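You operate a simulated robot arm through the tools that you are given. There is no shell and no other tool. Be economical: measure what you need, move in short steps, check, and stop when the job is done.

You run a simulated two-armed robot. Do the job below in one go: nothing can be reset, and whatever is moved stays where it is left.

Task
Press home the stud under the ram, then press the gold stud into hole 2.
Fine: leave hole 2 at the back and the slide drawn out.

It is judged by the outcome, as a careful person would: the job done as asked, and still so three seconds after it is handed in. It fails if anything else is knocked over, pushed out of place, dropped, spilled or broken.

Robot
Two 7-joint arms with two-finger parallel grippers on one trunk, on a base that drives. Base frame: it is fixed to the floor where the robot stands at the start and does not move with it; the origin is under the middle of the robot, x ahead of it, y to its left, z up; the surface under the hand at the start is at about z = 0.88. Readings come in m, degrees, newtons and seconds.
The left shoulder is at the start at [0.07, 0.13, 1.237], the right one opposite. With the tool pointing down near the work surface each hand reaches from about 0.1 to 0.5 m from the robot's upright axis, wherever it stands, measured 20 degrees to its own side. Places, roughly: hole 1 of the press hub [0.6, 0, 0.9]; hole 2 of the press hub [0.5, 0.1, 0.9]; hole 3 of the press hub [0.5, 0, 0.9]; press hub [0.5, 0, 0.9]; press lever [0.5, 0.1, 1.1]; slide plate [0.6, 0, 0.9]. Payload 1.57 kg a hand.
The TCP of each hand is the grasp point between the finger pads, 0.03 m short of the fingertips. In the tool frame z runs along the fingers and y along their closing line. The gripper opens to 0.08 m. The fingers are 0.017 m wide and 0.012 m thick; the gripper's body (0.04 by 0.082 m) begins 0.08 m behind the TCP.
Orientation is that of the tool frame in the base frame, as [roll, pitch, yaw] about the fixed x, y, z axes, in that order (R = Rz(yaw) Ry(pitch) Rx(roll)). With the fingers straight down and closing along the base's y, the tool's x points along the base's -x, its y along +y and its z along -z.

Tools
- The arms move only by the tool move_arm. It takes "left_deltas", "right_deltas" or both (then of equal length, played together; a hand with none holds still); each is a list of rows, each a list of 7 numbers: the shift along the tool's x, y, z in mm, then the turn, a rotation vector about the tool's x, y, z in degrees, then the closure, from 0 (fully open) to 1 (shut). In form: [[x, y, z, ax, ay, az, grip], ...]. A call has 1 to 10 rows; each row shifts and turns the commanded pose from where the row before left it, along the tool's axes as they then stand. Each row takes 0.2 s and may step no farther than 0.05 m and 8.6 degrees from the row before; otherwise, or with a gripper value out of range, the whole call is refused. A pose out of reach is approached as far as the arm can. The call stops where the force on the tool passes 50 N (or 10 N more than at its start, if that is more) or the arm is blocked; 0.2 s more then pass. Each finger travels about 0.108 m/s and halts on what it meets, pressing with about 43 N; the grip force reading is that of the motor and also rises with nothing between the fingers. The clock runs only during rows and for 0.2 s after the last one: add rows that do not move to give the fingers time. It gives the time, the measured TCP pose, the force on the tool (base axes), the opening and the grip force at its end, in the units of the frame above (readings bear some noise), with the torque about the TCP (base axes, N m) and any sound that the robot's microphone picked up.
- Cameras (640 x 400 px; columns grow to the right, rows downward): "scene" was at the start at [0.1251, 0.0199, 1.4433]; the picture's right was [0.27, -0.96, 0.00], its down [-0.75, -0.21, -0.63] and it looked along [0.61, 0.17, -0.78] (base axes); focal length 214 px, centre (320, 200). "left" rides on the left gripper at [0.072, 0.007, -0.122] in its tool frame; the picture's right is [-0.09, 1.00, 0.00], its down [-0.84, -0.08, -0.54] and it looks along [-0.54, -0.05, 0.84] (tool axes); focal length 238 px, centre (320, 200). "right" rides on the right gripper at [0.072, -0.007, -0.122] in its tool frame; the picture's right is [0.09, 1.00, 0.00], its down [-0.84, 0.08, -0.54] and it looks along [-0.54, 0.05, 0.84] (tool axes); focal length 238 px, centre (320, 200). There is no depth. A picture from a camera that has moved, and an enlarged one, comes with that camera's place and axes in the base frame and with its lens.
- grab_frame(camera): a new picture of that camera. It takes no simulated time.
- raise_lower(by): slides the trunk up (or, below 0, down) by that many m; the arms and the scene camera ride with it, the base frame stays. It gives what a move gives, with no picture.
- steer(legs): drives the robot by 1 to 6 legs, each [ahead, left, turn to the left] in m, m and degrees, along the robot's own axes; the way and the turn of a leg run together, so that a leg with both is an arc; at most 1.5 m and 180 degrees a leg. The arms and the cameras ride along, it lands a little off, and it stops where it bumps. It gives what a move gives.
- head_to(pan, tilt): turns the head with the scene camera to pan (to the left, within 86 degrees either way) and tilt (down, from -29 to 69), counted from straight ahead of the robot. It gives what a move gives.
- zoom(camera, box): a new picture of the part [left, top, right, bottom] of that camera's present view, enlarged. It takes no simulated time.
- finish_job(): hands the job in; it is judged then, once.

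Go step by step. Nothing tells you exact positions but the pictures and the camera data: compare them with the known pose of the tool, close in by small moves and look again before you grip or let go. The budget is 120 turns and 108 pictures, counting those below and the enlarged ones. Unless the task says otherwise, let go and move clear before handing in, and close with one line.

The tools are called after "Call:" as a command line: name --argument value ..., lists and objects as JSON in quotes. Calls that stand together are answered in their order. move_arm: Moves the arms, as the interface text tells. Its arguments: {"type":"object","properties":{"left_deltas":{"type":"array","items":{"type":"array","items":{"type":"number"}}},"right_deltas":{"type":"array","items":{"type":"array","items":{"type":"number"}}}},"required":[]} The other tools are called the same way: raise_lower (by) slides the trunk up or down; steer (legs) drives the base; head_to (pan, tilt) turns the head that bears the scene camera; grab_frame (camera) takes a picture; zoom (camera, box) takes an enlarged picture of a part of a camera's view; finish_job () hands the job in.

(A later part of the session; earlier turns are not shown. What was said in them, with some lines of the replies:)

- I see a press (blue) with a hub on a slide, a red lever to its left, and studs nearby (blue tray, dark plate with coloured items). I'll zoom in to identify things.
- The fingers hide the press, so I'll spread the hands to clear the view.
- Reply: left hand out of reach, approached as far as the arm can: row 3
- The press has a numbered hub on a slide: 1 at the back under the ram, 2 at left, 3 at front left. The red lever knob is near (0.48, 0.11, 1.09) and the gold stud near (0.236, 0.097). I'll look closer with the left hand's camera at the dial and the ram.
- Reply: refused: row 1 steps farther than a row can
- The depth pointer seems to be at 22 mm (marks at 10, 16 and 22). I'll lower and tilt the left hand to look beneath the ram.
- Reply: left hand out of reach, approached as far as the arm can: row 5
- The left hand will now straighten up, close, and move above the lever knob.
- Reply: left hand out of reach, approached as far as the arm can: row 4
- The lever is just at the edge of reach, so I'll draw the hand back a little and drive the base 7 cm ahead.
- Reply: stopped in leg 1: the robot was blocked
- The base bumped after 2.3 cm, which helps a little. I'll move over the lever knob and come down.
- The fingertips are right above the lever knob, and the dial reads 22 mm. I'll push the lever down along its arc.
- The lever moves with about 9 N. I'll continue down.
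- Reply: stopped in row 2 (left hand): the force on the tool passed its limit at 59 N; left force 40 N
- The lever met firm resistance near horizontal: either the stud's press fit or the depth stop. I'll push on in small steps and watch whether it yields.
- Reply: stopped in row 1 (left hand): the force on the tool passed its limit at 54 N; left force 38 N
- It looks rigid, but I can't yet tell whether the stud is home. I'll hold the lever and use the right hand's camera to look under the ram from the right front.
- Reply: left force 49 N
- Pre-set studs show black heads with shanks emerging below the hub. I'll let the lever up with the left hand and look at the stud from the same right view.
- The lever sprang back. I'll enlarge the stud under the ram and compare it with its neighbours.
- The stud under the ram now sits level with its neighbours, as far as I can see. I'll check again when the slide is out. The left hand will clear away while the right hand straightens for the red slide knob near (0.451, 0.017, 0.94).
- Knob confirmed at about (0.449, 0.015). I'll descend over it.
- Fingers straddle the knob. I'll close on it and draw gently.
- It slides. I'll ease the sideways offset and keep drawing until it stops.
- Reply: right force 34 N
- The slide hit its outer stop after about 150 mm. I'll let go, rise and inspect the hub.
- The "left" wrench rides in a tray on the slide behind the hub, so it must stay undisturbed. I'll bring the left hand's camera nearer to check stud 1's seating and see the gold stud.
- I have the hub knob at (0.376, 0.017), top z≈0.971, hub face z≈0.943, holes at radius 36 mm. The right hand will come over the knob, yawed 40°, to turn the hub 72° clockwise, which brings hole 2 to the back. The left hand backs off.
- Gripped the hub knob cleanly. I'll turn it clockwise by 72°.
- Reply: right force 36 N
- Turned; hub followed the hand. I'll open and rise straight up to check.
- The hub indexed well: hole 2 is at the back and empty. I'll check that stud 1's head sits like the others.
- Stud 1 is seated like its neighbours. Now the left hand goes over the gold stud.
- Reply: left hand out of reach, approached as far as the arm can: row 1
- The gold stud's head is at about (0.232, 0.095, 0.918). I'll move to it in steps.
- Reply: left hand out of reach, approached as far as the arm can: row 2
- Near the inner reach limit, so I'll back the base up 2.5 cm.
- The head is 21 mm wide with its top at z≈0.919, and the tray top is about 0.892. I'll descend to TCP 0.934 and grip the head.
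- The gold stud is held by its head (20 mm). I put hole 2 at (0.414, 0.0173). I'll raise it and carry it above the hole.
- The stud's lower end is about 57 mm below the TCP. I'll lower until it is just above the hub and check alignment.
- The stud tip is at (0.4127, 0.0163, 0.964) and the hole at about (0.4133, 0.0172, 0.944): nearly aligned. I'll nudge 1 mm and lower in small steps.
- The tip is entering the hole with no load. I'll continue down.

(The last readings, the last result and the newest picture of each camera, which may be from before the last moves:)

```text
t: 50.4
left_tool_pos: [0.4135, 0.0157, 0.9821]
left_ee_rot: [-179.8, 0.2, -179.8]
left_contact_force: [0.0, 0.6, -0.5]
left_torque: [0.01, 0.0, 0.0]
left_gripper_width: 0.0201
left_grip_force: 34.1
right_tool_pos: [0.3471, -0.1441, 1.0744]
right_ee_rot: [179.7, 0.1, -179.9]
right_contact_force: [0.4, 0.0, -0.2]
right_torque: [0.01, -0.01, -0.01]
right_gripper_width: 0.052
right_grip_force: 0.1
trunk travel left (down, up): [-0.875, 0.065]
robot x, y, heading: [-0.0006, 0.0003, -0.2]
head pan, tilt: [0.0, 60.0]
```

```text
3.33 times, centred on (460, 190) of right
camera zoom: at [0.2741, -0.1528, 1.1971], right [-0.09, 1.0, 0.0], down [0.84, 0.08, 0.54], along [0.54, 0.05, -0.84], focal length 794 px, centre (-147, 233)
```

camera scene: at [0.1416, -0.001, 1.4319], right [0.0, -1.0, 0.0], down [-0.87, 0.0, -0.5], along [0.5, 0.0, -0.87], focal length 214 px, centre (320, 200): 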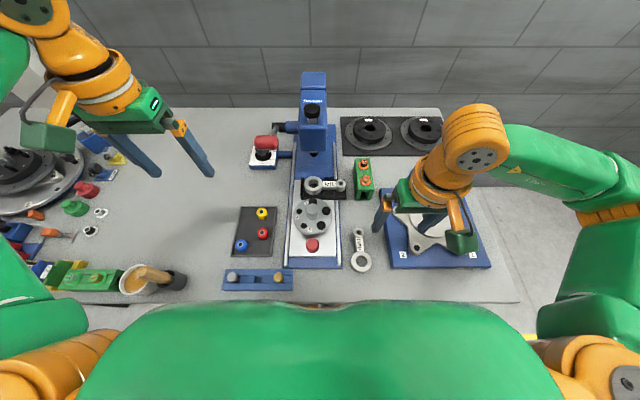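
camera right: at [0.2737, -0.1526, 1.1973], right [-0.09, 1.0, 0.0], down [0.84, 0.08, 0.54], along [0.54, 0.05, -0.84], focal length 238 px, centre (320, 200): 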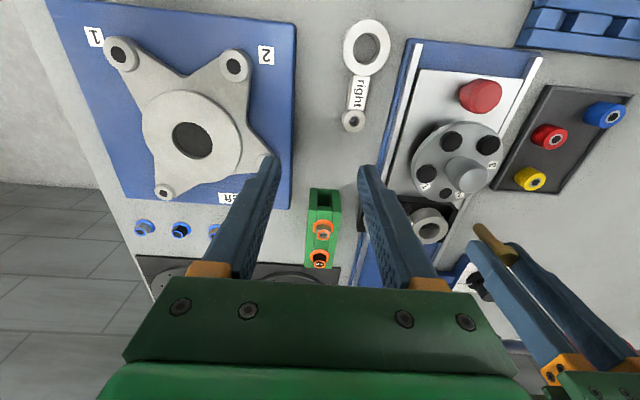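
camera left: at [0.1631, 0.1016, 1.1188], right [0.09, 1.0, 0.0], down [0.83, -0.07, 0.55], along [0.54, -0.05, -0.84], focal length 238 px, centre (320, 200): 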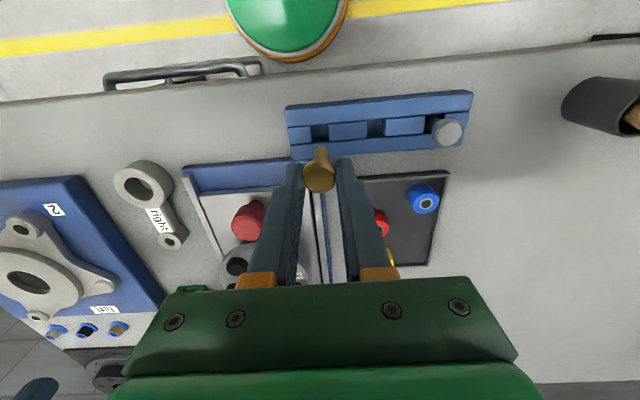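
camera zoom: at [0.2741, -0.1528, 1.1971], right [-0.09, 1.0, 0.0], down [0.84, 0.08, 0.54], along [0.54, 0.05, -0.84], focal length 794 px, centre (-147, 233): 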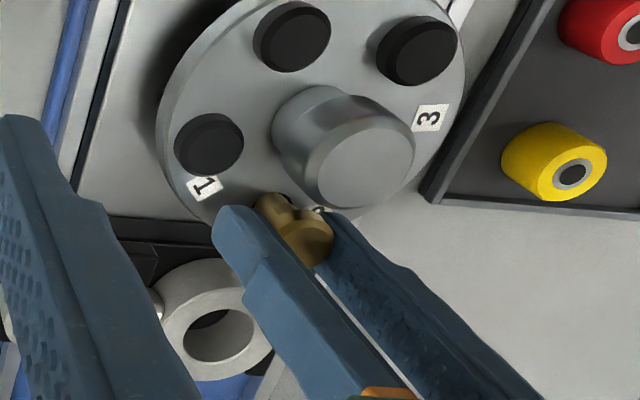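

Call:
move_arm --left_deltas '[[0, 0, 2, 0, 0, 0, 1], [0, 0, 2, 0, 0, 0, 1], [0, 0, 2, 0, 0, 0, 1], [0, 0, 0, 0, 0, 0, 1]]'

Call:
zoom --camera "right" --box '[420, 160, 500, 220]'

```text
t: 51.4
left_tool_pos: [0.4143, 0.014, 0.9763]
left_ee_rot: [-179.8, 0.2, -179.9]
left_contact_force: [1.1, 1.2, -0.2]
left_torque: [0.0, -0.04, -0.01]
left_gripper_width: 0.0201
left_grip_force: 33.9
right_tool_pos: [0.3479, -0.1436, 1.0754]
right_ee_rot: [179.9, 0.0, 179.8]
right_contact_force: [0.6, 0.4, -0.1]
right_torque: [0.03, -0.01, -0.01]
right_gripper_width: 0.052
right_grip_force: 0.0
trunk travel left (down, up): [-0.875, 0.065]
robot x, y, heading: [0.0008, -0.0016, -0.1]
head pan, tilt: [0.0, 60.0]
```

```text
6.67 times, centred on (460, 190) of right
camera zoom: at [0.2743, -0.1525, 1.1971], right [-0.09, 1.0, 0.0], down [0.84, 0.08, 0.54], along [0.54, 0.05, -0.84], focal length 1589 px, centre (-613, 267)
```

zoom: 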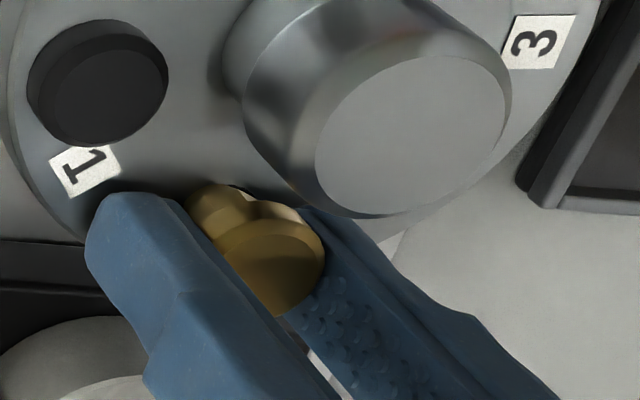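

The shank is about 18 mm deep and well guided. I'll release and rise clear.

Call:
move_arm --left_deltas '[[0, 2, 0, 0, 0, 0, 0.7], [0, 0, 0, 0, 0, 0, 0.55], [0, 0, 0, 0, 0, 0, 0.55], [0, 0, -20, 0, 0, 0, 0.55], [0, 0, -30, 0, 0, 0, 0.55], [0, 0, -40, 0, 0, 0, 0.55], [0, 40, -20, 0, 0, 0, 0.55], [0, 48, 0, 0, 0, 0, 0.55], [0, 48, 0, 0, 0, 0, 0.55]]'

Call:
zoom --camera "right" --box '[380, 130, 540, 250]'

Call:
zoom --camera "scene" --box '[270, 160, 360, 240]'

```text
t: 53.4
left_tool_pos: [0.4128, 0.1545, 1.0894]
left_ee_rot: [-179.6, 0.2, -179.8]
left_contact_force: [0.2, 0.2, 0.4]
left_torque: [-0.03, -0.01, 0.0]
left_gripper_width: 0.036
left_grip_force: 0.1
right_tool_pos: [0.3475, -0.1433, 1.0755]
right_ee_rot: [179.9, 0.2, -179.9]
right_contact_force: [-0.3, 0.6, -0.3]
right_torque: [0.0, 0.01, -0.01]
right_gripper_width: 0.052
right_grip_force: 0.0
trunk travel left (down, up): [-0.875, 0.065]
robot x, y, heading: [-0.0012, -0.0003, -0.1]
head pan, tilt: [0.0, 60.0]
```

```text
3.33 times, centred on (460, 190) of right
camera zoom: at [0.2735, -0.1512, 1.1975], right [-0.09, 1.0, 0.0], down [0.84, 0.08, 0.54], along [0.54, 0.05, -0.84], focal length 794 px, centre (-147, 233)
```

zoom: 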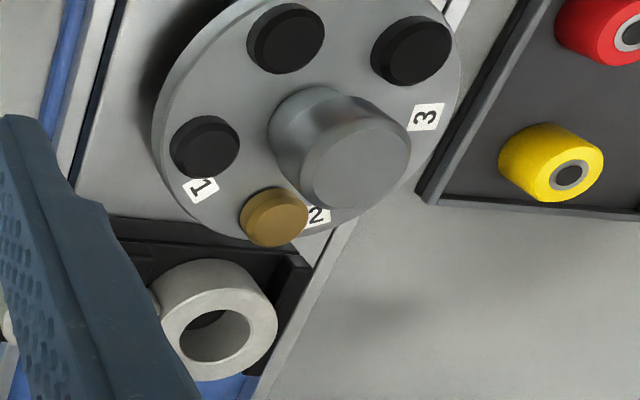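

```text
5.00 times, centred on (315, 200) of scene
camera zoom: at [0.1165, 0.0011, 1.4319], right [0.0, -1.0, 0.0], down [-0.87, 0.0, -0.5], along [0.5, 0.0, -0.87], focal length 1072 px, centre (345, 200)
```

zoom: 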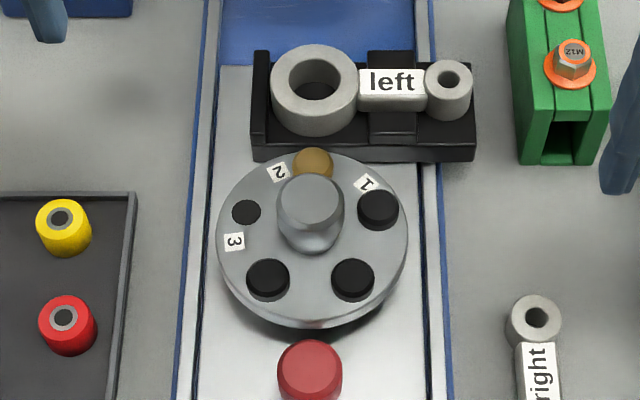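

The gold stud sits in hole 2. Now the left hand backs away, the base goes forward 2 cm, and the right hand goes to the slide knob to push it in.

Call:
move_arm --left_deltas '[[40, 25, -10, 0, 0, 0, 0.55], [40, 25, -10, 0, 0, 0, 1]]'

Call:
steer --legs '[[0.021, 0, 0]]'

Call:
move_arm --right_deltas '[[15, 41, 0, 0, 0, 0, 0.35], [15, 41, 0, 0, 0, 0, 0.35], [15, 41, 0, 0, 0, 0, 0.35], [15, 38, 10, 0, 0, 0, 0.35], [0, 0, 0, 0, 0, 0, 0.35]]'

Call:
grab_frame --camera "right"

```text
t: 54.0
left_tool_pos: [0.3296, 0.2025, 1.1117]
left_ee_rot: [-179.6, 0.4, -179.9]
left_contact_force: [0.6, 0.1, -0.7]
left_torque: [-0.02, 0.0, -0.02]
left_gripper_width: 0.0
left_grip_force: 21.6
right_tool_pos: [0.3462, -0.143, 1.0745]
right_ee_rot: [-179.9, 0.3, 180.0]
right_contact_force: [0.6, -0.8, 0.3]
right_torque: [-0.04, -0.04, 0.0]
right_gripper_width: 0.052
right_grip_force: 0.0
trunk travel left (down, up): [-0.875, 0.065]
robot x, y, heading: [0.0002, 0.0011, 0.1]
head pan, tilt: [0.0, 60.0]
```

```text
t: 54.8
left_tool_pos: [0.3503, 0.2003, 1.113]
left_ee_rot: [-179.8, 0.4, -179.8]
left_contact_force: [-1.4, -0.1, -0.6]
left_torque: [0.01, -0.06, -0.01]
left_gripper_width: 0.0
left_grip_force: 20.7
right_tool_pos: [0.3634, -0.1447, 1.0765]
right_ee_rot: [179.7, 0.3, 180.0]
right_contact_force: [-0.7, -0.3, -0.3]
right_torque: [0.04, -0.04, 0.01]
right_gripper_width: 0.0522
right_grip_force: 0.1
trunk travel left (down, up): [-0.875, 0.065]
robot x, y, heading: [0.023, 0.0016, -0.4]
head pan, tilt: [0.0, 60.0]
```

```text
t: 56.0
left_tool_pos: [0.3541, 0.2006, 1.1103]
left_ee_rot: [-179.8, 0.1, -179.8]
left_contact_force: [-0.4, -0.2, -0.4]
left_torque: [0.03, -0.04, -0.01]
left_gripper_width: 0.0
left_grip_force: 21.3
right_tool_pos: [0.3091, 0.0192, 1.0639]
right_ee_rot: [179.7, 0.1, 179.9]
right_contact_force: [1.0, 1.0, -0.1]
right_torque: [0.0, 0.03, -0.04]
right_gripper_width: 0.052
right_grip_force: 0.1
trunk travel left (down, up): [-0.875, 0.065]
robot x, y, heading: [0.0183, -0.0001, -0.0]
head pan, tilt: [0.0, 60.0]
```

```text
36 pictures are left
camera right: at [0.2361, 0.011, 1.1863], right [-0.09, 1.0, 0.0], down [0.84, 0.08, 0.54], along [0.54, 0.05, -0.84], focal length 238 px, centre (320, 200)
```

right: 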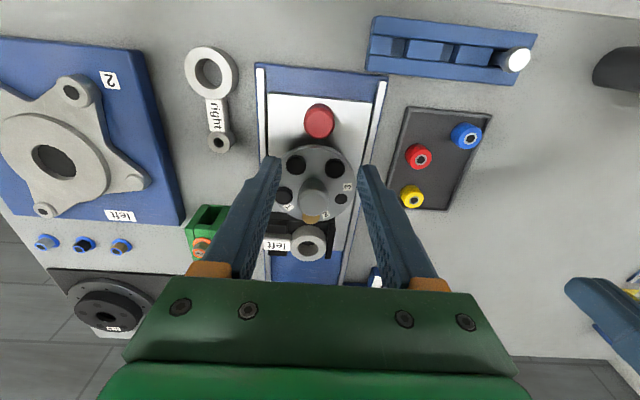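

Call:
move_arm --right_deltas '[[6, -1, 40, 0, 0, 0, 0.35], [0, 0, 45, 0, 0, 0, 0.35], [0, 0, 22, 0, 0, 0, 0.35], [0, 0, 0, 0, 0, 0, 0.35]]'

Call:
grab_frame --camera "right"

```text
t: 57.0
left_tool_pos: [0.3533, 0.2021, 1.1107]
left_ee_rot: [-179.8, 0.3, -179.9]
left_contact_force: [-0.1, 0.3, 0.5]
left_torque: [-0.04, 0.02, -0.01]
left_gripper_width: 0.0002
left_grip_force: 21.6
right_tool_pos: [0.3067, 0.0162, 0.9585]
right_ee_rot: [179.8, 0.1, 180.0]
right_contact_force: [0.6, -0.5, -0.4]
right_torque: [0.01, 0.02, 0.01]
right_gripper_width: 0.0522
right_grip_force: 0.1
trunk travel left (down, up): [-0.875, 0.065]
robot x, y, heading: [0.0175, -0.0008, -0.0]
head pan, tilt: [0.0, 60.0]
```

```text
35 pictures are left
camera right: at [0.2336, 0.0079, 1.0804], right [-0.09, 1.0, 0.0], down [0.84, 0.08, 0.54], along [0.54, 0.05, -0.84], focal length 238 px, centre (320, 200)
```

right: 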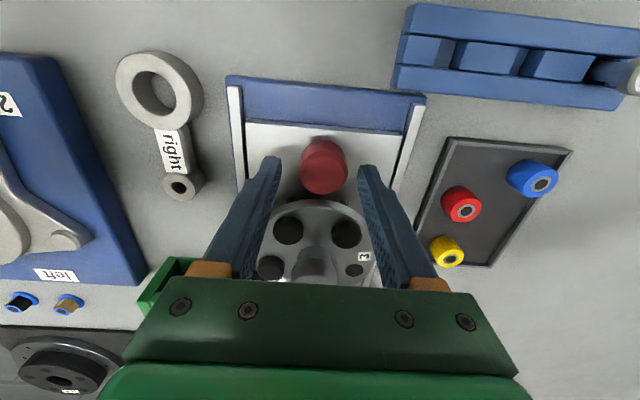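

Aligned. I'll descend, grip and push the slide in.

Call:
move_arm --right_deltas '[[3, 1, 11, 0, 0, 0, 0.35], [0, 0, 10, 0, 0, 0, 0.35], [0, 0, 0, 0, 0, 0, 0.7], [0, 0, 0, 0, 0, 0, 1], [0, 0, 0, 0, 0, 0, 1], [-8, 0, 0, 0, 0, 0, 1], [-12, 0, 0, 0, 0, 0, 1], [-12, 0, 0, 0, 0, 0, 1], [-12, 0, 0, 0, 0, 0, 1]]'

Call:
move_arm --right_deltas '[[-12, 0, 0, 0, 0, 0, 1], [-12, 0, 0, 0, 0, 0, 1], [-12, 0, 0, 0, 0, 0, 1], [-12, 0, 0, 0, 0, 0, 1], [-12, 0, 0, 0, 0, 0, 1], [-12, 0, 0, 0, 0, 0, 1], [0, 0, 0, 0, 0, 0, 1]]'

Call:
grab_frame --camera "right"

```text
t: 59.0
left_tool_pos: [0.3558, 0.2026, 1.111]
left_ee_rot: [-179.7, 0.1, -179.8]
left_contact_force: [0.1, -0.2, -1.2]
left_torque: [-0.01, 0.0, 0.01]
left_gripper_width: 0.0002
left_grip_force: 21.1
right_tool_pos: [0.3439, 0.0176, 0.9369]
right_ee_rot: [-180.0, 0.1, 179.9]
right_contact_force: [-1.3, 3.4, -6.5]
right_torque: [-0.33, -0.05, -0.11]
right_gripper_width: 0.0314
right_grip_force: 39.9
trunk travel left (down, up): [-0.875, 0.065]
robot x, y, heading: [0.0194, 0.0002, -0.1]
head pan, tilt: [0.0, 60.0]
```

```text
t: 60.6
left_tool_pos: [0.3524, 0.203, 1.1113]
left_ee_rot: [-179.7, 0.2, -179.7]
left_contact_force: [-0.5, 0.3, 0.5]
left_torque: [0.0, 0.0, -0.01]
left_gripper_width: 0.0
left_grip_force: 21.1
right_tool_pos: [0.4159, 0.0184, 0.9382]
right_ee_rot: [179.8, 0.2, -180.0]
right_contact_force: [1.0, 6.6, 16.8]
right_torque: [0.18, 0.76, -0.04]
right_gripper_width: 0.0313
right_grip_force: 40.2
trunk travel left (down, up): [-0.875, 0.065]
robot x, y, heading: [0.0177, -0.0043, -0.0]
head pan, tilt: [0.0, 60.0]
```

```text
34 pictures are left
camera right: at [0.3419, 0.0099, 1.0592], right [-0.09, 1.0, 0.0], down [0.83, 0.08, 0.55], along [0.54, 0.05, -0.84], focal length 238 px, centre (320, 200)
```

right: 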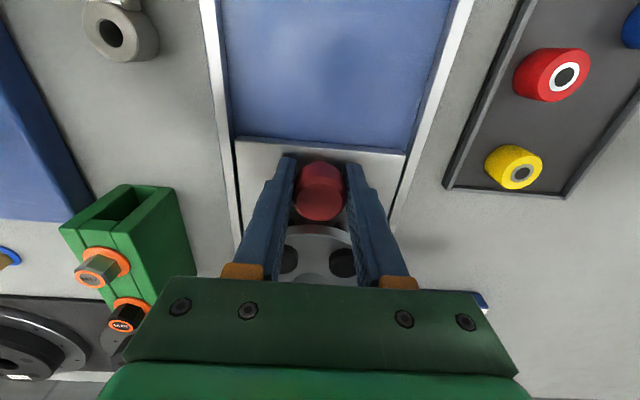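

Call:
move_arm --right_deltas '[[-10, 0, 0, 0, 0, 0, 1], [-10, 0, 0, 0, 0, 0, 1], [-10, 0, 0, 0, 0, 0, 1], [-6, 0, 0, 0, 0, 0, 1], [-5, 0, 0, 0, 0, 0, 1], [0, 0, 0, 0, 0, 0, 1]]'

Call:
grab_frame --camera "right"

```text
t: 62.0
left_tool_pos: [0.3522, 0.2039, 1.1112]
left_ee_rot: [-179.5, 0.2, -179.8]
left_contact_force: [-0.2, -0.1, 0.0]
left_torque: [0.0, -0.01, 0.04]
left_gripper_width: 0.0002
left_grip_force: 21.4
right_tool_pos: [0.4501, 0.0192, 0.9363]
right_ee_rot: [-180.0, 0.1, -179.9]
right_contact_force: [-9.3, 7.6, -11.6]
right_torque: [0.05, 0.24, 0.13]
right_gripper_width: 0.0314
right_grip_force: 39.8
right hand out of reach, approached as far as the arm can: row 5
trunk travel left (down, up): [-0.875, 0.065]
robot x, y, heading: [0.017, 0.0033, -0.1]
head pan, tilt: [0.0, 60.0]
```

```text
33 pictures are left
camera right: at [0.377, 0.0102, 1.0595], right [-0.09, 1.0, 0.0], down [0.84, 0.08, 0.54], along [0.54, 0.05, -0.84], focal length 238 px, centre (320, 200)
```

right: 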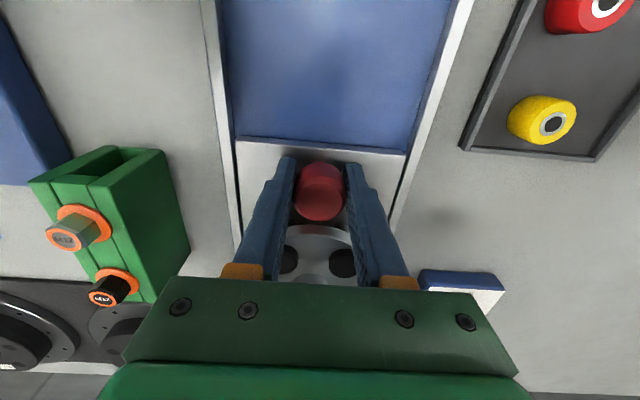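

The slide appears fully in (same edge position as at the start). I'll release, and put the right hand back to its inspection pose at the right front.

Call:
move_arm --right_deltas '[[0, 0, 0, 0, 0, 0, 0.7], [0, 0, 0, 0, 0, 0, 0.35], [0, 0, -40, 0, 0, 0, 0.35], [0, 0, -45, 0, 0, 0, 0.35], [0, 0, -45, 0, 0, 0, 0.2], [20, -40, -20, 0, 0, 0, 0], [20, -40, -20, 0, 0, 0, 0], [20, -40, -10, 0, 0, 0, 0], [20, -40, 0, 0, 0, 0, 0], [20, -45, 0, 0, 0, 0, 0]]'

Call:
move_arm --right_deltas '[[0, 0, 0, 0, 0, -8, 0], [0, 0, 0, 0, 0, -8, 0], [0, 0, 0, 0, 0, -8, 0], [0, 0, 0, 0, 0, -8, 0], [0, 0, 0, 0, 0, -8, 0], [0, 0, 0, 0, -8, 0, 0], [0, 0, 0, 0, -8, 0, 0], [0, 0, 0, 0, -8, 0, 0], [0, 0, 0, 0, -8, 0, 0], [0, 0, 0, 0, 0, 0, 0]]'

Call:
grab_frame --camera "right"

```text
t: 64.2
left_tool_pos: [0.3532, 0.1984, 1.1123]
left_ee_rot: [-180.0, 0.4, -179.8]
left_contact_force: [0.5, -0.6, 0.5]
left_torque: [0.0, -0.01, -0.01]
left_gripper_width: 0.0
left_grip_force: 21.2
right_tool_pos: [0.3513, -0.1895, 1.1182]
right_ee_rot: [179.6, 0.2, 179.9]
right_contact_force: [-0.3, -0.5, 1.1]
right_torque: [0.02, -0.02, 0.04]
right_gripper_width: 0.0799
right_grip_force: 0.1
trunk travel left (down, up): [-0.875, 0.065]
robot x, y, heading: [0.0205, 0.0033, 0.3]
head pan, tilt: [0.0, 60.0]
```

```text
t: 66.4
left_tool_pos: [0.3545, 0.2008, 1.1107]
left_ee_rot: [-179.8, 0.2, -179.8]
left_contact_force: [-0.4, 0.2, -0.5]
left_torque: [-0.02, -0.04, -0.01]
left_gripper_width: 0.0
left_grip_force: 21.4
right_tool_pos: [0.3507, -0.188, 1.1182]
right_ee_rot: [-180.0, 32.3, -140.0]
right_contact_force: [0.2, -0.3, -0.4]
right_torque: [-0.02, -0.01, -0.01]
right_gripper_width: 0.0802
right_grip_force: 0.2
trunk travel left (down, up): [-0.875, 0.065]
robot x, y, heading: [0.0159, -0.0021, 0.1]
head pan, tilt: [0.0, 60.0]
```

```text
32 pictures are left
camera right: at [0.258, -0.2748, 1.1826], right [-0.7, 0.71, -0.05], down [0.27, 0.33, 0.9], along [0.66, 0.62, -0.42], focal length 238 px, centre (320, 200)
```

right: 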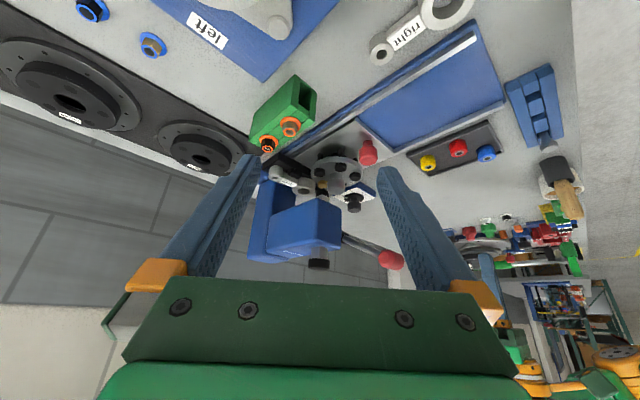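

Call:
zoom --camera "right" --box '[290, 140, 380, 210]'

Call:
zoom --camera "scene" --box '[260, 70, 360, 200]'

```text
5.71 times, centred on (335, 175) of right
camera zoom: at [0.258, -0.2748, 1.1826], right [-0.7, 0.71, -0.05], down [0.27, 0.33, 0.9], along [0.66, 0.62, -0.42], focal length 1362 px, centre (234, 343)
```

zoom: 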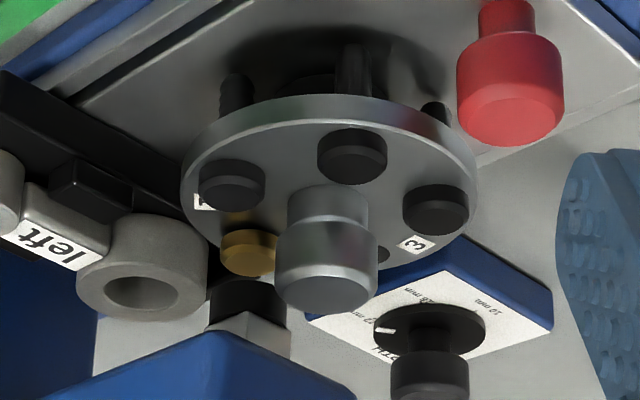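

```text
3.08 times, centred on (310, 135) of scene
camera zoom: at [0.1381, -0.0006, 1.4318], right [0.0, -1.0, 0.0], down [-0.87, 0.0, -0.5], along [0.5, 0.0, -0.87], focal length 660 px, centre (351, 400)
```

zoom: 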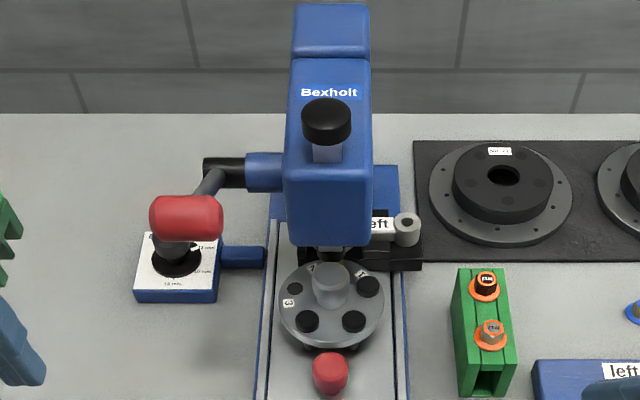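

The gold stud is directly under the ram and still proud. The left hand now goes back above the lever knob.

Call:
move_arm --left_deltas '[[0, 0, -45, 0, 0, 0, 1], [-30, -20, 0, 0, 0, 0, 1], [-30, -20, 0, 0, 0, 0, 1], [-30, -20, 0, 0, 0, 0, 1], [-32, -22, 0, 0, 0, 0, 1], [0, 0, 0, 0, 0, 0, 1]]'

Call:
zoom --camera "left" --box '[220, 100, 420, 225]'

```text
t: 67.8
left_tool_pos: [0.4775, 0.1204, 1.1558]
left_ee_rot: [-179.8, 0.3, -179.9]
left_contact_force: [0.2, 0.5, 0.7]
left_torque: [0.0, -0.01, 0.0]
left_gripper_width: 0.0001
left_grip_force: 21.2
right_tool_pos: [0.3512, -0.1882, 1.1172]
right_ee_rot: [-180.0, 32.2, -139.9]
right_contact_force: [0.2, -0.3, -0.7]
right_torque: [0.03, 0.0, 0.01]
right_gripper_width: 0.08
right_grip_force: 0.1
trunk travel left (down, up): [-0.875, 0.065]
robot x, y, heading: [0.021, 0.0002, -0.1]
head pan, tilt: [0.0, 60.0]
```

```text
3.20 times, centred on (320, 162) of left
camera zoom: at [0.4071, 0.1276, 1.2782], right [0.09, 1.0, 0.0], down [0.83, -0.07, 0.55], along [0.54, -0.05, -0.84], focal length 763 px, centre (320, 320)
```

zoom: 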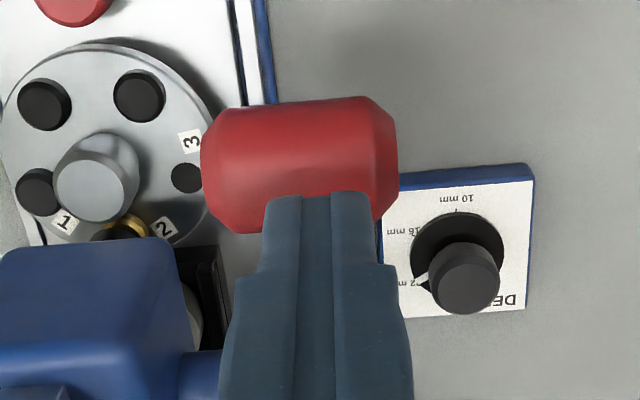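

Same position as before. I'll press the lever down along the same arc.

Call:
move_arm --left_deltas '[[3, 0, 13, 0, 0, 0, 1], [3, 0, 10, 0, 0, 0, 1], [3, 0, 10, 0, 0, 0, 1], [3, 0, 10, 0, 0, 0, 1], [3, 0, 10, 0, 0, 0, 1], [1, 0, 9, 0, 0, 0, 1]]'

Call:
move_arm --left_deltas '[[1, 0, 8, 0, 0, 0, 1], [0, 0, 8, 0, 0, 0, 1], [0, 0, 8, 0, 0, 0, 1], [-1, 0, 8, 0, 0, 0, 1], [-2, 0, 8, 0, 0, 0, 1], [-2, 0, 5, 0, 0, 0, 1]]'

Call:
zoom --camera "right" --box '[290, 140, 380, 210]'

```text
t: 69.2
left_tool_pos: [0.4604, 0.1189, 1.0968]
left_ee_rot: [-179.8, 0.3, -179.8]
left_contact_force: [-1.4, -0.1, 2.4]
left_torque: [0.03, 0.03, -0.02]
left_gripper_width: 0.0
left_grip_force: 21.1
right_tool_pos: [0.35, -0.1878, 1.119]
right_ee_rot: [180.0, 32.3, -140.0]
right_contact_force: [-0.4, 0.8, -0.8]
right_torque: [0.0, 0.03, -0.01]
right_gripper_width: 0.0799
right_grip_force: 0.1
trunk travel left (down, up): [-0.875, 0.065]
robot x, y, heading: [0.0182, -0.0012, 0.2]
head pan, tilt: [0.0, 60.0]
```

```text
t: 70.6
left_tool_pos: [0.4579, 0.1193, 1.0547]
left_ee_rot: [-179.8, 0.7, -179.8]
left_contact_force: [-1.7, 4.3, 27.0]
left_torque: [0.02, -0.12, 0.11]
left_gripper_width: 0.0001
left_grip_force: 21.4
right_tool_pos: [0.3446, -0.1872, 1.1201]
right_ee_rot: [-179.7, 32.5, -139.9]
right_contact_force: [-0.1, -0.6, -0.2]
right_torque: [0.03, 0.02, -0.03]
right_gripper_width: 0.08
right_grip_force: 0.0
trunk travel left (down, up): [-0.875, 0.065]
robot x, y, heading: [0.0193, 0.001, -0.0]
head pan, tilt: [0.0, 60.0]
```

```text
5.71 times, centred on (335, 175) of right
camera zoom: at [0.2518, -0.275, 1.1845], right [-0.7, 0.71, -0.05], down [0.27, 0.33, 0.91], along [0.66, 0.62, -0.42], focal length 1362 px, centre (234, 343)
```

zoom: 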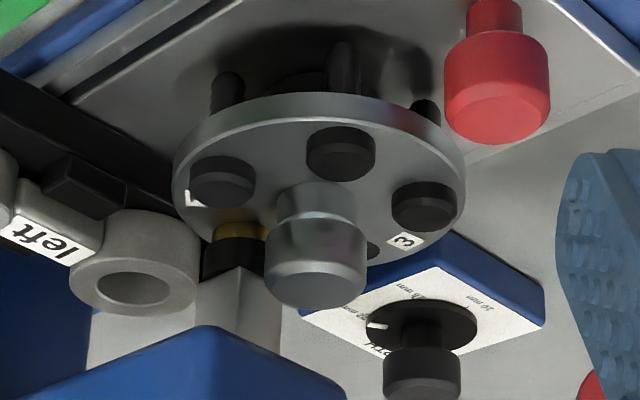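

The ram is on the gold head and it is going down. I'll push a little more until the firm stop, as before (z≈1.053).

Call:
move_arm --left_deltas '[[-1, 0, 4, 0, 0, 0, 1], [-1, 0, 4, 0, 0, 0, 1], [0, 0, 4, 0, 0, 0, 1]]'

Call:
move_arm --left_deltas '[[0, 0, 3, 0, 0, 0, 1], [0, 0, 3, 0, 0, 0, 1]]'

Call:
zoom --camera "right" --box '[290, 140, 380, 210]'

```text
t: 71.1
left_tool_pos: [0.4577, 0.119, 1.0527]
left_ee_rot: [-179.6, 1.5, -179.8]
left_contact_force: [-6.8, 4.5, 35.4]
left_torque: [0.19, -0.01, -0.1]
left_gripper_width: 0.0
left_grip_force: 21.2
right_tool_pos: [0.3413, -0.1886, 1.1203]
right_ee_rot: [-179.6, 32.6, -139.7]
right_contact_force: [-0.3, -0.1, 0.1]
right_torque: [0.01, 0.01, -0.03]
right_gripper_width: 0.0801
right_grip_force: 0.1
trunk travel left (down, up): [-0.875, 0.065]
robot x, y, heading: [0.0192, -0.0008, -0.2]
head pan, tilt: [0.0, 60.0]
stopped in row 2 (left hand): the force on the tool passed its limit at 54 N (the readings are from after the stop); the commanded pose is now the measured one
```

```text
t: 71.5
left_tool_pos: [0.4584, 0.1202, 1.0528]
left_ee_rot: [-179.6, 1.9, -179.7]
left_contact_force: [-10.0, 3.2, 35.8]
left_torque: [0.18, 0.06, -0.08]
left_gripper_width: 0.0
left_grip_force: 21.4
right_tool_pos: [0.3405, -0.1862, 1.1221]
right_ee_rot: [-179.6, 32.6, -139.6]
right_contact_force: [-0.5, -0.8, -0.7]
right_torque: [-0.01, -0.02, -0.01]
right_gripper_width: 0.0801
right_grip_force: 0.1
trunk travel left (down, up): [-0.875, 0.065]
robot x, y, heading: [0.0202, 0.0006, 0.2]
head pan, tilt: [0.0, 60.0]
stopped in row 2 (left hand): the force on the tool passed its limit at 53 N (the readings are from after the stop); the commanded pose is now the measured one
```

```text
5.71 times, centred on (335, 175) of right
camera zoom: at [0.246, -0.2748, 1.1852], right [-0.7, 0.71, -0.06], down [0.26, 0.33, 0.91], along [0.66, 0.62, -0.42], focal length 1362 px, centre (234, 343)
```

zoom: 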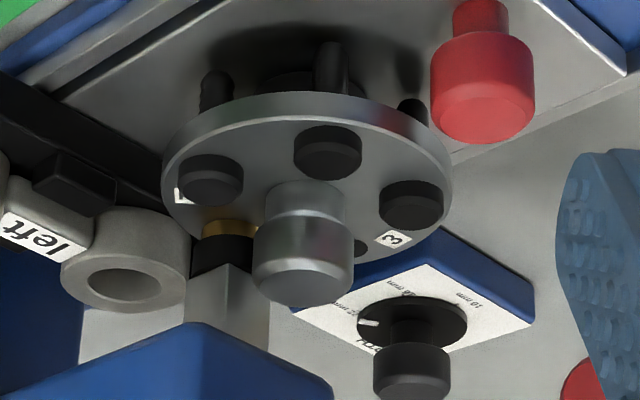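

Same firm stop as the first press. I'll release the lever and compare heads.

Call:
move_arm --left_deltas '[[0, 0, -15, 0, -1, 0, 1], [0, 0, -15, 0, -1, 0, 1], [0, 0, -20, 0, 0, 0, 1], [-3, 0, -20, 0, 0, 0, 1], [-3, 0, -25, 0, 0, 0, 1], [0, 0, -25, 0, 0, 0, 1], [30, 30, 0, 0, 0, 0, 1], [30, 30, 0, 0, 0, 0, 1], [30, 30, 0, 0, 0, 0, 1], [20, 30, 0, 0, 0, 0, 1]]'

Call:
zoom --camera "right" --box '[300, 140, 360, 190]'

```text
t: 73.8
left_tool_pos: [0.3546, 0.2412, 1.1603]
left_ee_rot: [-179.5, 3.1, -179.7]
left_contact_force: [0.2, -0.8, 0.1]
left_torque: [-0.04, 0.01, 0.02]
left_gripper_width: 0.0
left_grip_force: 21.1
right_tool_pos: [0.3493, -0.1851, 1.1173]
right_ee_rot: [-179.9, 32.3, -139.8]
right_contact_force: [-0.8, -0.2, 0.1]
right_torque: [0.01, -0.03, -0.02]
right_gripper_width: 0.0802
right_grip_force: 0.1
trunk travel left (down, up): [-0.875, 0.065]
robot x, y, heading: [0.0184, -0.0009, 0.0]
head pan, tilt: [0.0, 60.0]
```

```text
8.00 times, centred on (330, 165) of right
camera zoom: at [0.2567, -0.2732, 1.1834], right [-0.7, 0.71, -0.05], down [0.27, 0.33, 0.9], along [0.66, 0.62, -0.42], focal length 1907 px, centre (240, 480)
```

zoom: 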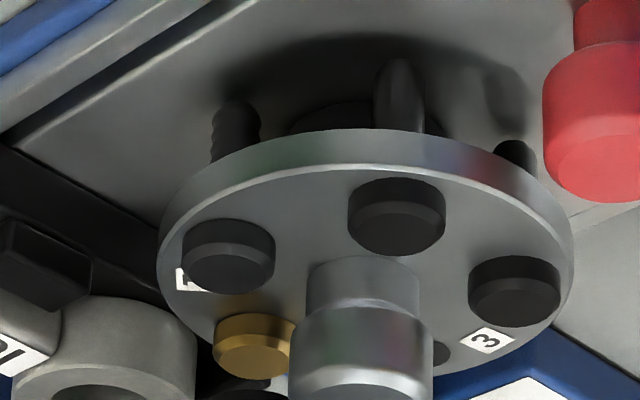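

The gold head now sits flat like the others. Now I'll draw the slide out again with the right hand.

Call:
move_arm --right_deltas '[[0, 0, 0, 0, 8, 0, 0], [0, 0, 0, 0, 8, 0, 0], [0, 0, 0, 0, 8, 0, 0], [0, 0, 0, 0, 8, 0, 0], [0, 0, 0, 0, 0, 8, 0], [0, 0, 0, 0, 0, 8, 0], [0, 0, 0, 0, 0, 8, 0], [0, 0, 0, 0, 0, 8, 0], [0, 0, 0, 0, 0, 8, 0], [0, 0, 0, 0, 0, 0, 0]]'

Call:
move_arm --right_deltas '[[-21, 40, 0, 0, 0, 0, 0.2], [-21, 40, 0, 0, 0, 0, 0.2], [-21, 40, 0, 0, 0, 0, 0.2], [-21, 40, 0, 0, 0, 0, 0.35], [-19, 41, 0, 0, 0, 0, 0.35], [0, 0, 40, 0, 0, 0, 0.35], [0, 0, 45, 0, 0, 0, 0.35], [0, 0, 45, 0, 0, 0, 0.35], [0, 0, 25, 0, 0, 0, 0.35], [0, 0, 0, 0, 0, 0, 0.35]]'

Call:
grab_frame --camera "right"

```text
t: 76.0
left_tool_pos: [0.3581, 0.24, 1.1602]
left_ee_rot: [-179.5, 3.1, -179.6]
left_contact_force: [-0.7, 0.9, -0.2]
left_torque: [-0.01, 0.02, -0.02]
left_gripper_width: 0.0
left_grip_force: 21.6
right_tool_pos: [0.3513, -0.1871, 1.1183]
right_ee_rot: [179.8, 0.1, 179.8]
right_contact_force: [0.4, -1.1, 0.7]
right_torque: [0.01, -0.02, -0.02]
right_gripper_width: 0.0801
right_grip_force: 0.1
trunk travel left (down, up): [-0.875, 0.065]
robot x, y, heading: [0.0161, -0.0004, 0.1]
head pan, tilt: [0.0, 60.0]
```

```text
t: 78.2
left_tool_pos: [0.3589, 0.2398, 1.1593]
left_ee_rot: [-179.6, 2.9, -179.8]
left_contact_force: [0.4, 0.7, 0.8]
left_torque: [0.02, 0.0, -0.02]
left_gripper_width: 0.0
left_grip_force: 21.5
right_tool_pos: [0.4527, 0.0118, 0.9649]
right_ee_rot: [179.9, 0.2, -179.9]
right_contact_force: [-0.1, -0.6, 0.6]
right_torque: [0.02, 0.02, -0.02]
right_gripper_width: 0.0518
right_grip_force: 0.1
right hand out of reach, approached as far as the arm can: row 5
trunk travel left (down, up): [-0.875, 0.065]
robot x, y, heading: [0.0206, -0.0039, 0.1]
head pan, tilt: [0.0, 60.0]
```

```text
25 pictures are left
camera right: at [0.3791, 0.0029, 1.0869], right [-0.09, 1.0, 0.0], down [0.84, 0.08, 0.54], along [0.54, 0.05, -0.84], focal length 238 px, centre (320, 200)
```

right: 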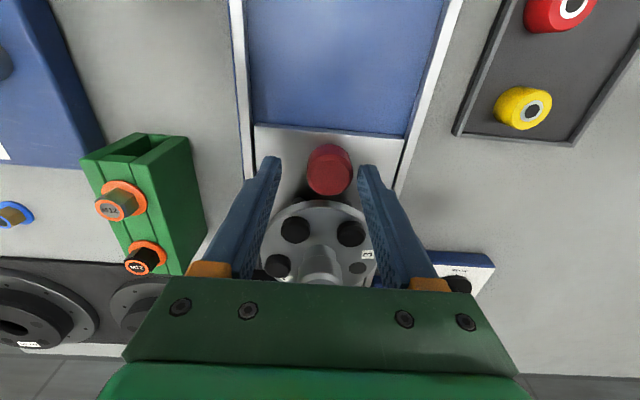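

Knob is between the fingers. I'll shift 5 mm left, descend, grip and draw out.

Call:
move_arm --right_deltas '[[0, 6, 12, 0, 0, 0, 0.35], [0, 0, 15, 0, 0, 0, 0.35], [0, 0, 0, 0, 0, 0, 0.7], [0, 0, 0, 0, 0, 0, 1], [0, 0, 0, 0, 0, 0, 1], [8, 0, 0, 0, 0, 0, 1], [12, 0, 0, 0, 0, 0, 1], [12, 0, 0, 0, 0, 0, 1], [12, 0, 0, 0, 0, 0, 1]]'

Call:
move_arm --right_deltas '[[12, 0, 0, 0, 0, 0, 1], [12, 0, 0, 0, 0, 0, 1], [12, 0, 0, 0, 0, 0, 1], [12, 0, 0, 0, 0, 0, 1], [12, 0, 0, 0, 0, 0, 1], [12, 0, 0, 0, 0, 0, 1], [12, 0, 0, 0, 0, 0, 1], [0, 0, 0, 0, 0, 0, 1]]'

Call:
grab_frame --camera "right"

```text
t: 80.2
left_tool_pos: [0.3588, 0.2422, 1.1587]
left_ee_rot: [-179.6, 3.0, -179.7]
left_contact_force: [0.1, 0.1, -0.1]
left_torque: [-0.03, 0.01, -0.02]
left_gripper_width: 0.0
left_grip_force: 21.6
right_tool_pos: [0.4085, 0.0173, 0.9375]
right_ee_rot: [179.9, 0.0, -179.9]
right_contact_force: [-0.3, 2.2, -8.2]
right_torque: [0.16, -0.21, -0.09]
right_gripper_width: 0.0314
right_grip_force: 40.0
trunk travel left (down, up): [-0.875, 0.065]
robot x, y, heading: [0.0168, 0.0026, -0.0]
head pan, tilt: [0.0, 60.0]
```

```text
t: 82.0
left_tool_pos: [0.3564, 0.2418, 1.1599]
left_ee_rot: [-179.5, 3.2, -179.7]
left_contact_force: [0.5, 0.6, -0.2]
left_torque: [0.02, 0.02, 0.0]
left_gripper_width: 0.0
left_grip_force: 21.5
right_tool_pos: [0.3231, 0.0178, 0.9371]
right_ee_rot: [180.0, 0.3, -179.9]
right_contact_force: [1.4, 3.8, 10.7]
right_torque: [0.18, -1.07, 0.07]
right_gripper_width: 0.0313
right_grip_force: 40.1
trunk travel left (down, up): [-0.875, 0.065]
robot x, y, heading: [0.0185, 0.001, -0.0]
head pan, tilt: [0.0, 60.0]
```

```text
24 pictures are left
camera right: at [0.2492, 0.01, 1.0583], right [-0.09, 1.0, 0.0], down [0.83, 0.08, 0.55], along [0.54, 0.05, -0.84], focal length 238 px, centre (320, 200)
```

right: 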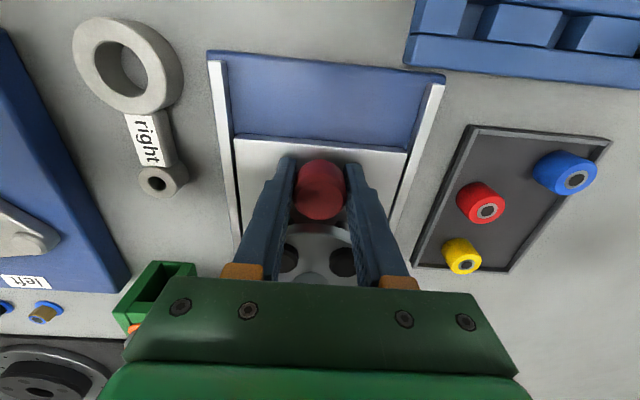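

Call:
move_arm --right_deltas '[[8, 0, 0, 0, 0, 0, 1], [8, 0, 0, 0, 0, 0, 1], [6, 0, 0, 0, 0, 0, 1], [4, 0, 0, 0, 0, 0, 1], [0, 0, 0, 0, 0, 0, 1]]'

Call:
move_arm --right_deltas '[[-1, 0, 0, 0, 0, 0, 0.7], [0, 0, 0, 0, 0, 0, 0.35], [0, 0, 0, 0, 0, 0, 0.35], [0, 0, -40, 0, 0, 0, 0.35], [0, 0, -45, 0, 0, 0, 0.35], [0, -40, -25, 0, 0, 0, 0.2], [0, -40, 0, 0, 0, 0, 0], [0, -45, 0, 0, 0, 0, 0], [0, -45, 0, 0, 0, 0, 0]]'

Call:
grab_frame --camera "scene"

Call:
zoom --camera "scene" --box '[280, 170, 350, 260]'

Call:
zoom --camera "right" --box '[400, 100, 600, 250]'

```text
t: 83.2
left_tool_pos: [0.3596, 0.2432, 1.1581]
left_ee_rot: [-179.4, 3.0, -179.6]
left_contact_force: [-0.2, 0.1, -0.3]
left_torque: [0.01, -0.04, -0.02]
left_gripper_width: 0.0001
left_grip_force: 21.7
right_tool_pos: [0.302, 0.0185, 0.9361]
right_ee_rot: [179.8, 0.3, -180.0]
right_contact_force: [14.7, 4.4, 24.7]
right_torque: [0.05, -0.89, -0.06]
right_gripper_width: 0.0314
right_grip_force: 40.0
trunk travel left (down, up): [-0.875, 0.065]
robot x, y, heading: [0.0209, -0.0012, -0.1]
head pan, tilt: [0.0, 60.0]
```

```text
t: 85.2
left_tool_pos: [0.3567, 0.2383, 1.1607]
left_ee_rot: [-179.7, 3.1, -179.6]
left_contact_force: [0.0, -0.3, 1.9]
left_torque: [0.04, 0.0, 0.02]
left_gripper_width: 0.0
left_grip_force: 21.5
right_tool_pos: [0.2962, -0.1522, 1.0415]
right_ee_rot: [179.8, 0.2, -179.8]
right_contact_force: [0.0, -0.2, -0.5]
right_torque: [0.04, -0.04, 0.01]
right_gripper_width: 0.0801
right_grip_force: 0.0
trunk travel left (down, up): [-0.875, 0.065]
robot x, y, heading: [0.0199, -0.0015, 0.2]
head pan, tilt: [0.0, 60.0]
```

```text
23 pictures are left
camera scene: at [0.1367, -0.003, 1.4319], right [0.0, -1.0, 0.0], down [-0.87, 0.0, -0.5], along [0.5, 0.0, -0.87], focal length 214 px, centre (320, 200)
```

scene: 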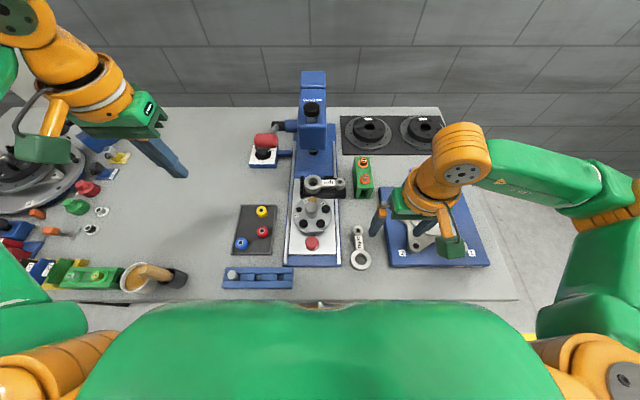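

```text
4.44 times, centred on (315, 215) of scene
camera zoom: at [0.1367, -0.003, 1.4319], right [0.0, -1.0, 0.0], down [-0.87, 0.0, -0.5], along [0.5, 0.0, -0.87], focal length 953 px, centre (342, 133)
```

zoom: 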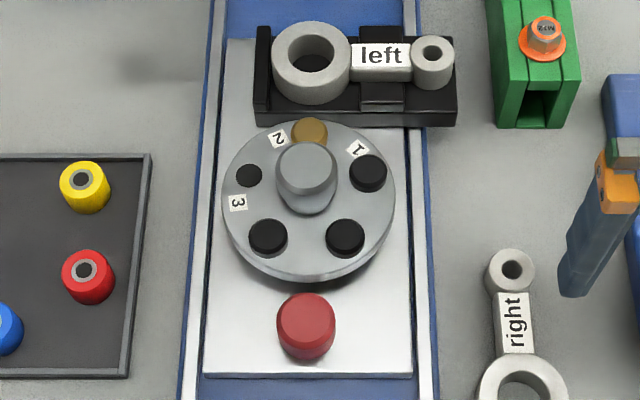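

```text
2.67 times, centred on (500, 175) of right
camera zoom: at [0.2239, -0.1621, 1.1638], right [-0.09, 1.0, 0.0], down [0.83, 0.08, 0.55], along [0.54, 0.06, -0.84], focal length 636 px, centre (-160, 267)
```

zoom: 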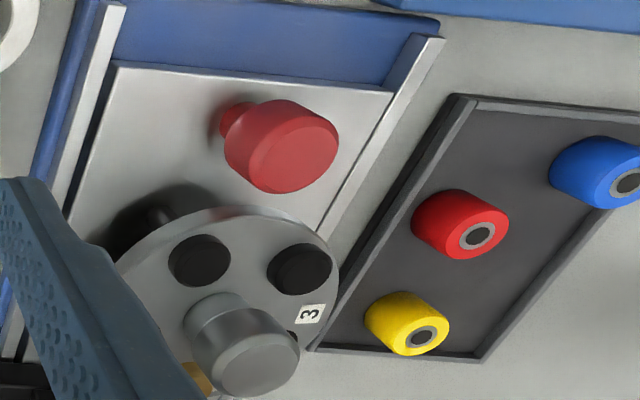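

The slide is out and hole 2 is at the back with the gold stud. One closer check of its seating.

Call:
move_arm --right_deltas '[[-45, 0, -15, 0, 0, 0, 0], [-20, 0, -15, 0, 0, 0, 0], [0, 0, 0, 0, 0, 0, 0]]'

Call:
zoom --camera "right" --box '[390, 80, 530, 200]'

```text
t: 86.0
left_tool_pos: [0.3564, 0.2397, 1.1608]
left_ee_rot: [-179.7, 3.1, -179.7]
left_contact_force: [0.0, 1.0, 0.1]
left_torque: [0.01, -0.02, 0.01]
left_gripper_width: 0.0
left_grip_force: 21.6
right_tool_pos: [0.3652, -0.1507, 1.0717]
right_ee_rot: [179.8, 0.2, -179.9]
right_contact_force: [-0.6, -0.4, -0.2]
right_torque: [0.01, -0.02, -0.02]
right_gripper_width: 0.0801
right_grip_force: 0.0
trunk travel left (down, up): [-0.875, 0.065]
robot x, y, heading: [0.0213, 0.0019, -0.0]
head pan, tilt: [0.0, 60.0]
```

```text
3.33 times, centred on (460, 140) of right
camera zoom: at [0.2922, -0.1584, 1.194], right [-0.09, 1.0, 0.0], down [0.83, 0.08, 0.55], along [0.54, 0.05, -0.84], focal length 794 px, centre (-147, 400)
```

zoom: 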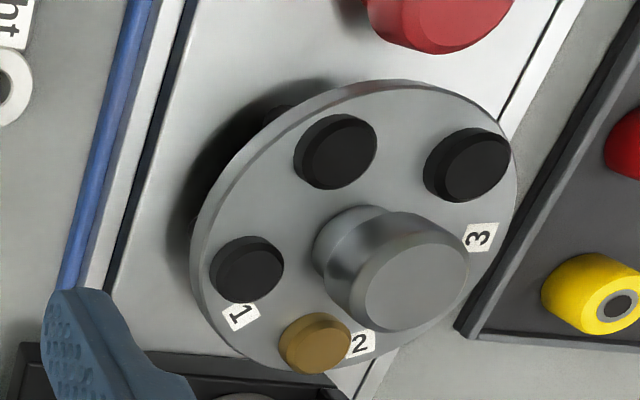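

Gold stud and stud 1 both sit flush, hole 2 is at the back, the slide is out, the lever is up and both hands are clear. I'll hand it in.

Call:
finish_job

```text
The job is handed in.
```

The stud under the ram was pressed home and the gold stud was pressed into hole 2. Hole 2 is at the back, the slide is drawn out, and both hands are clear.
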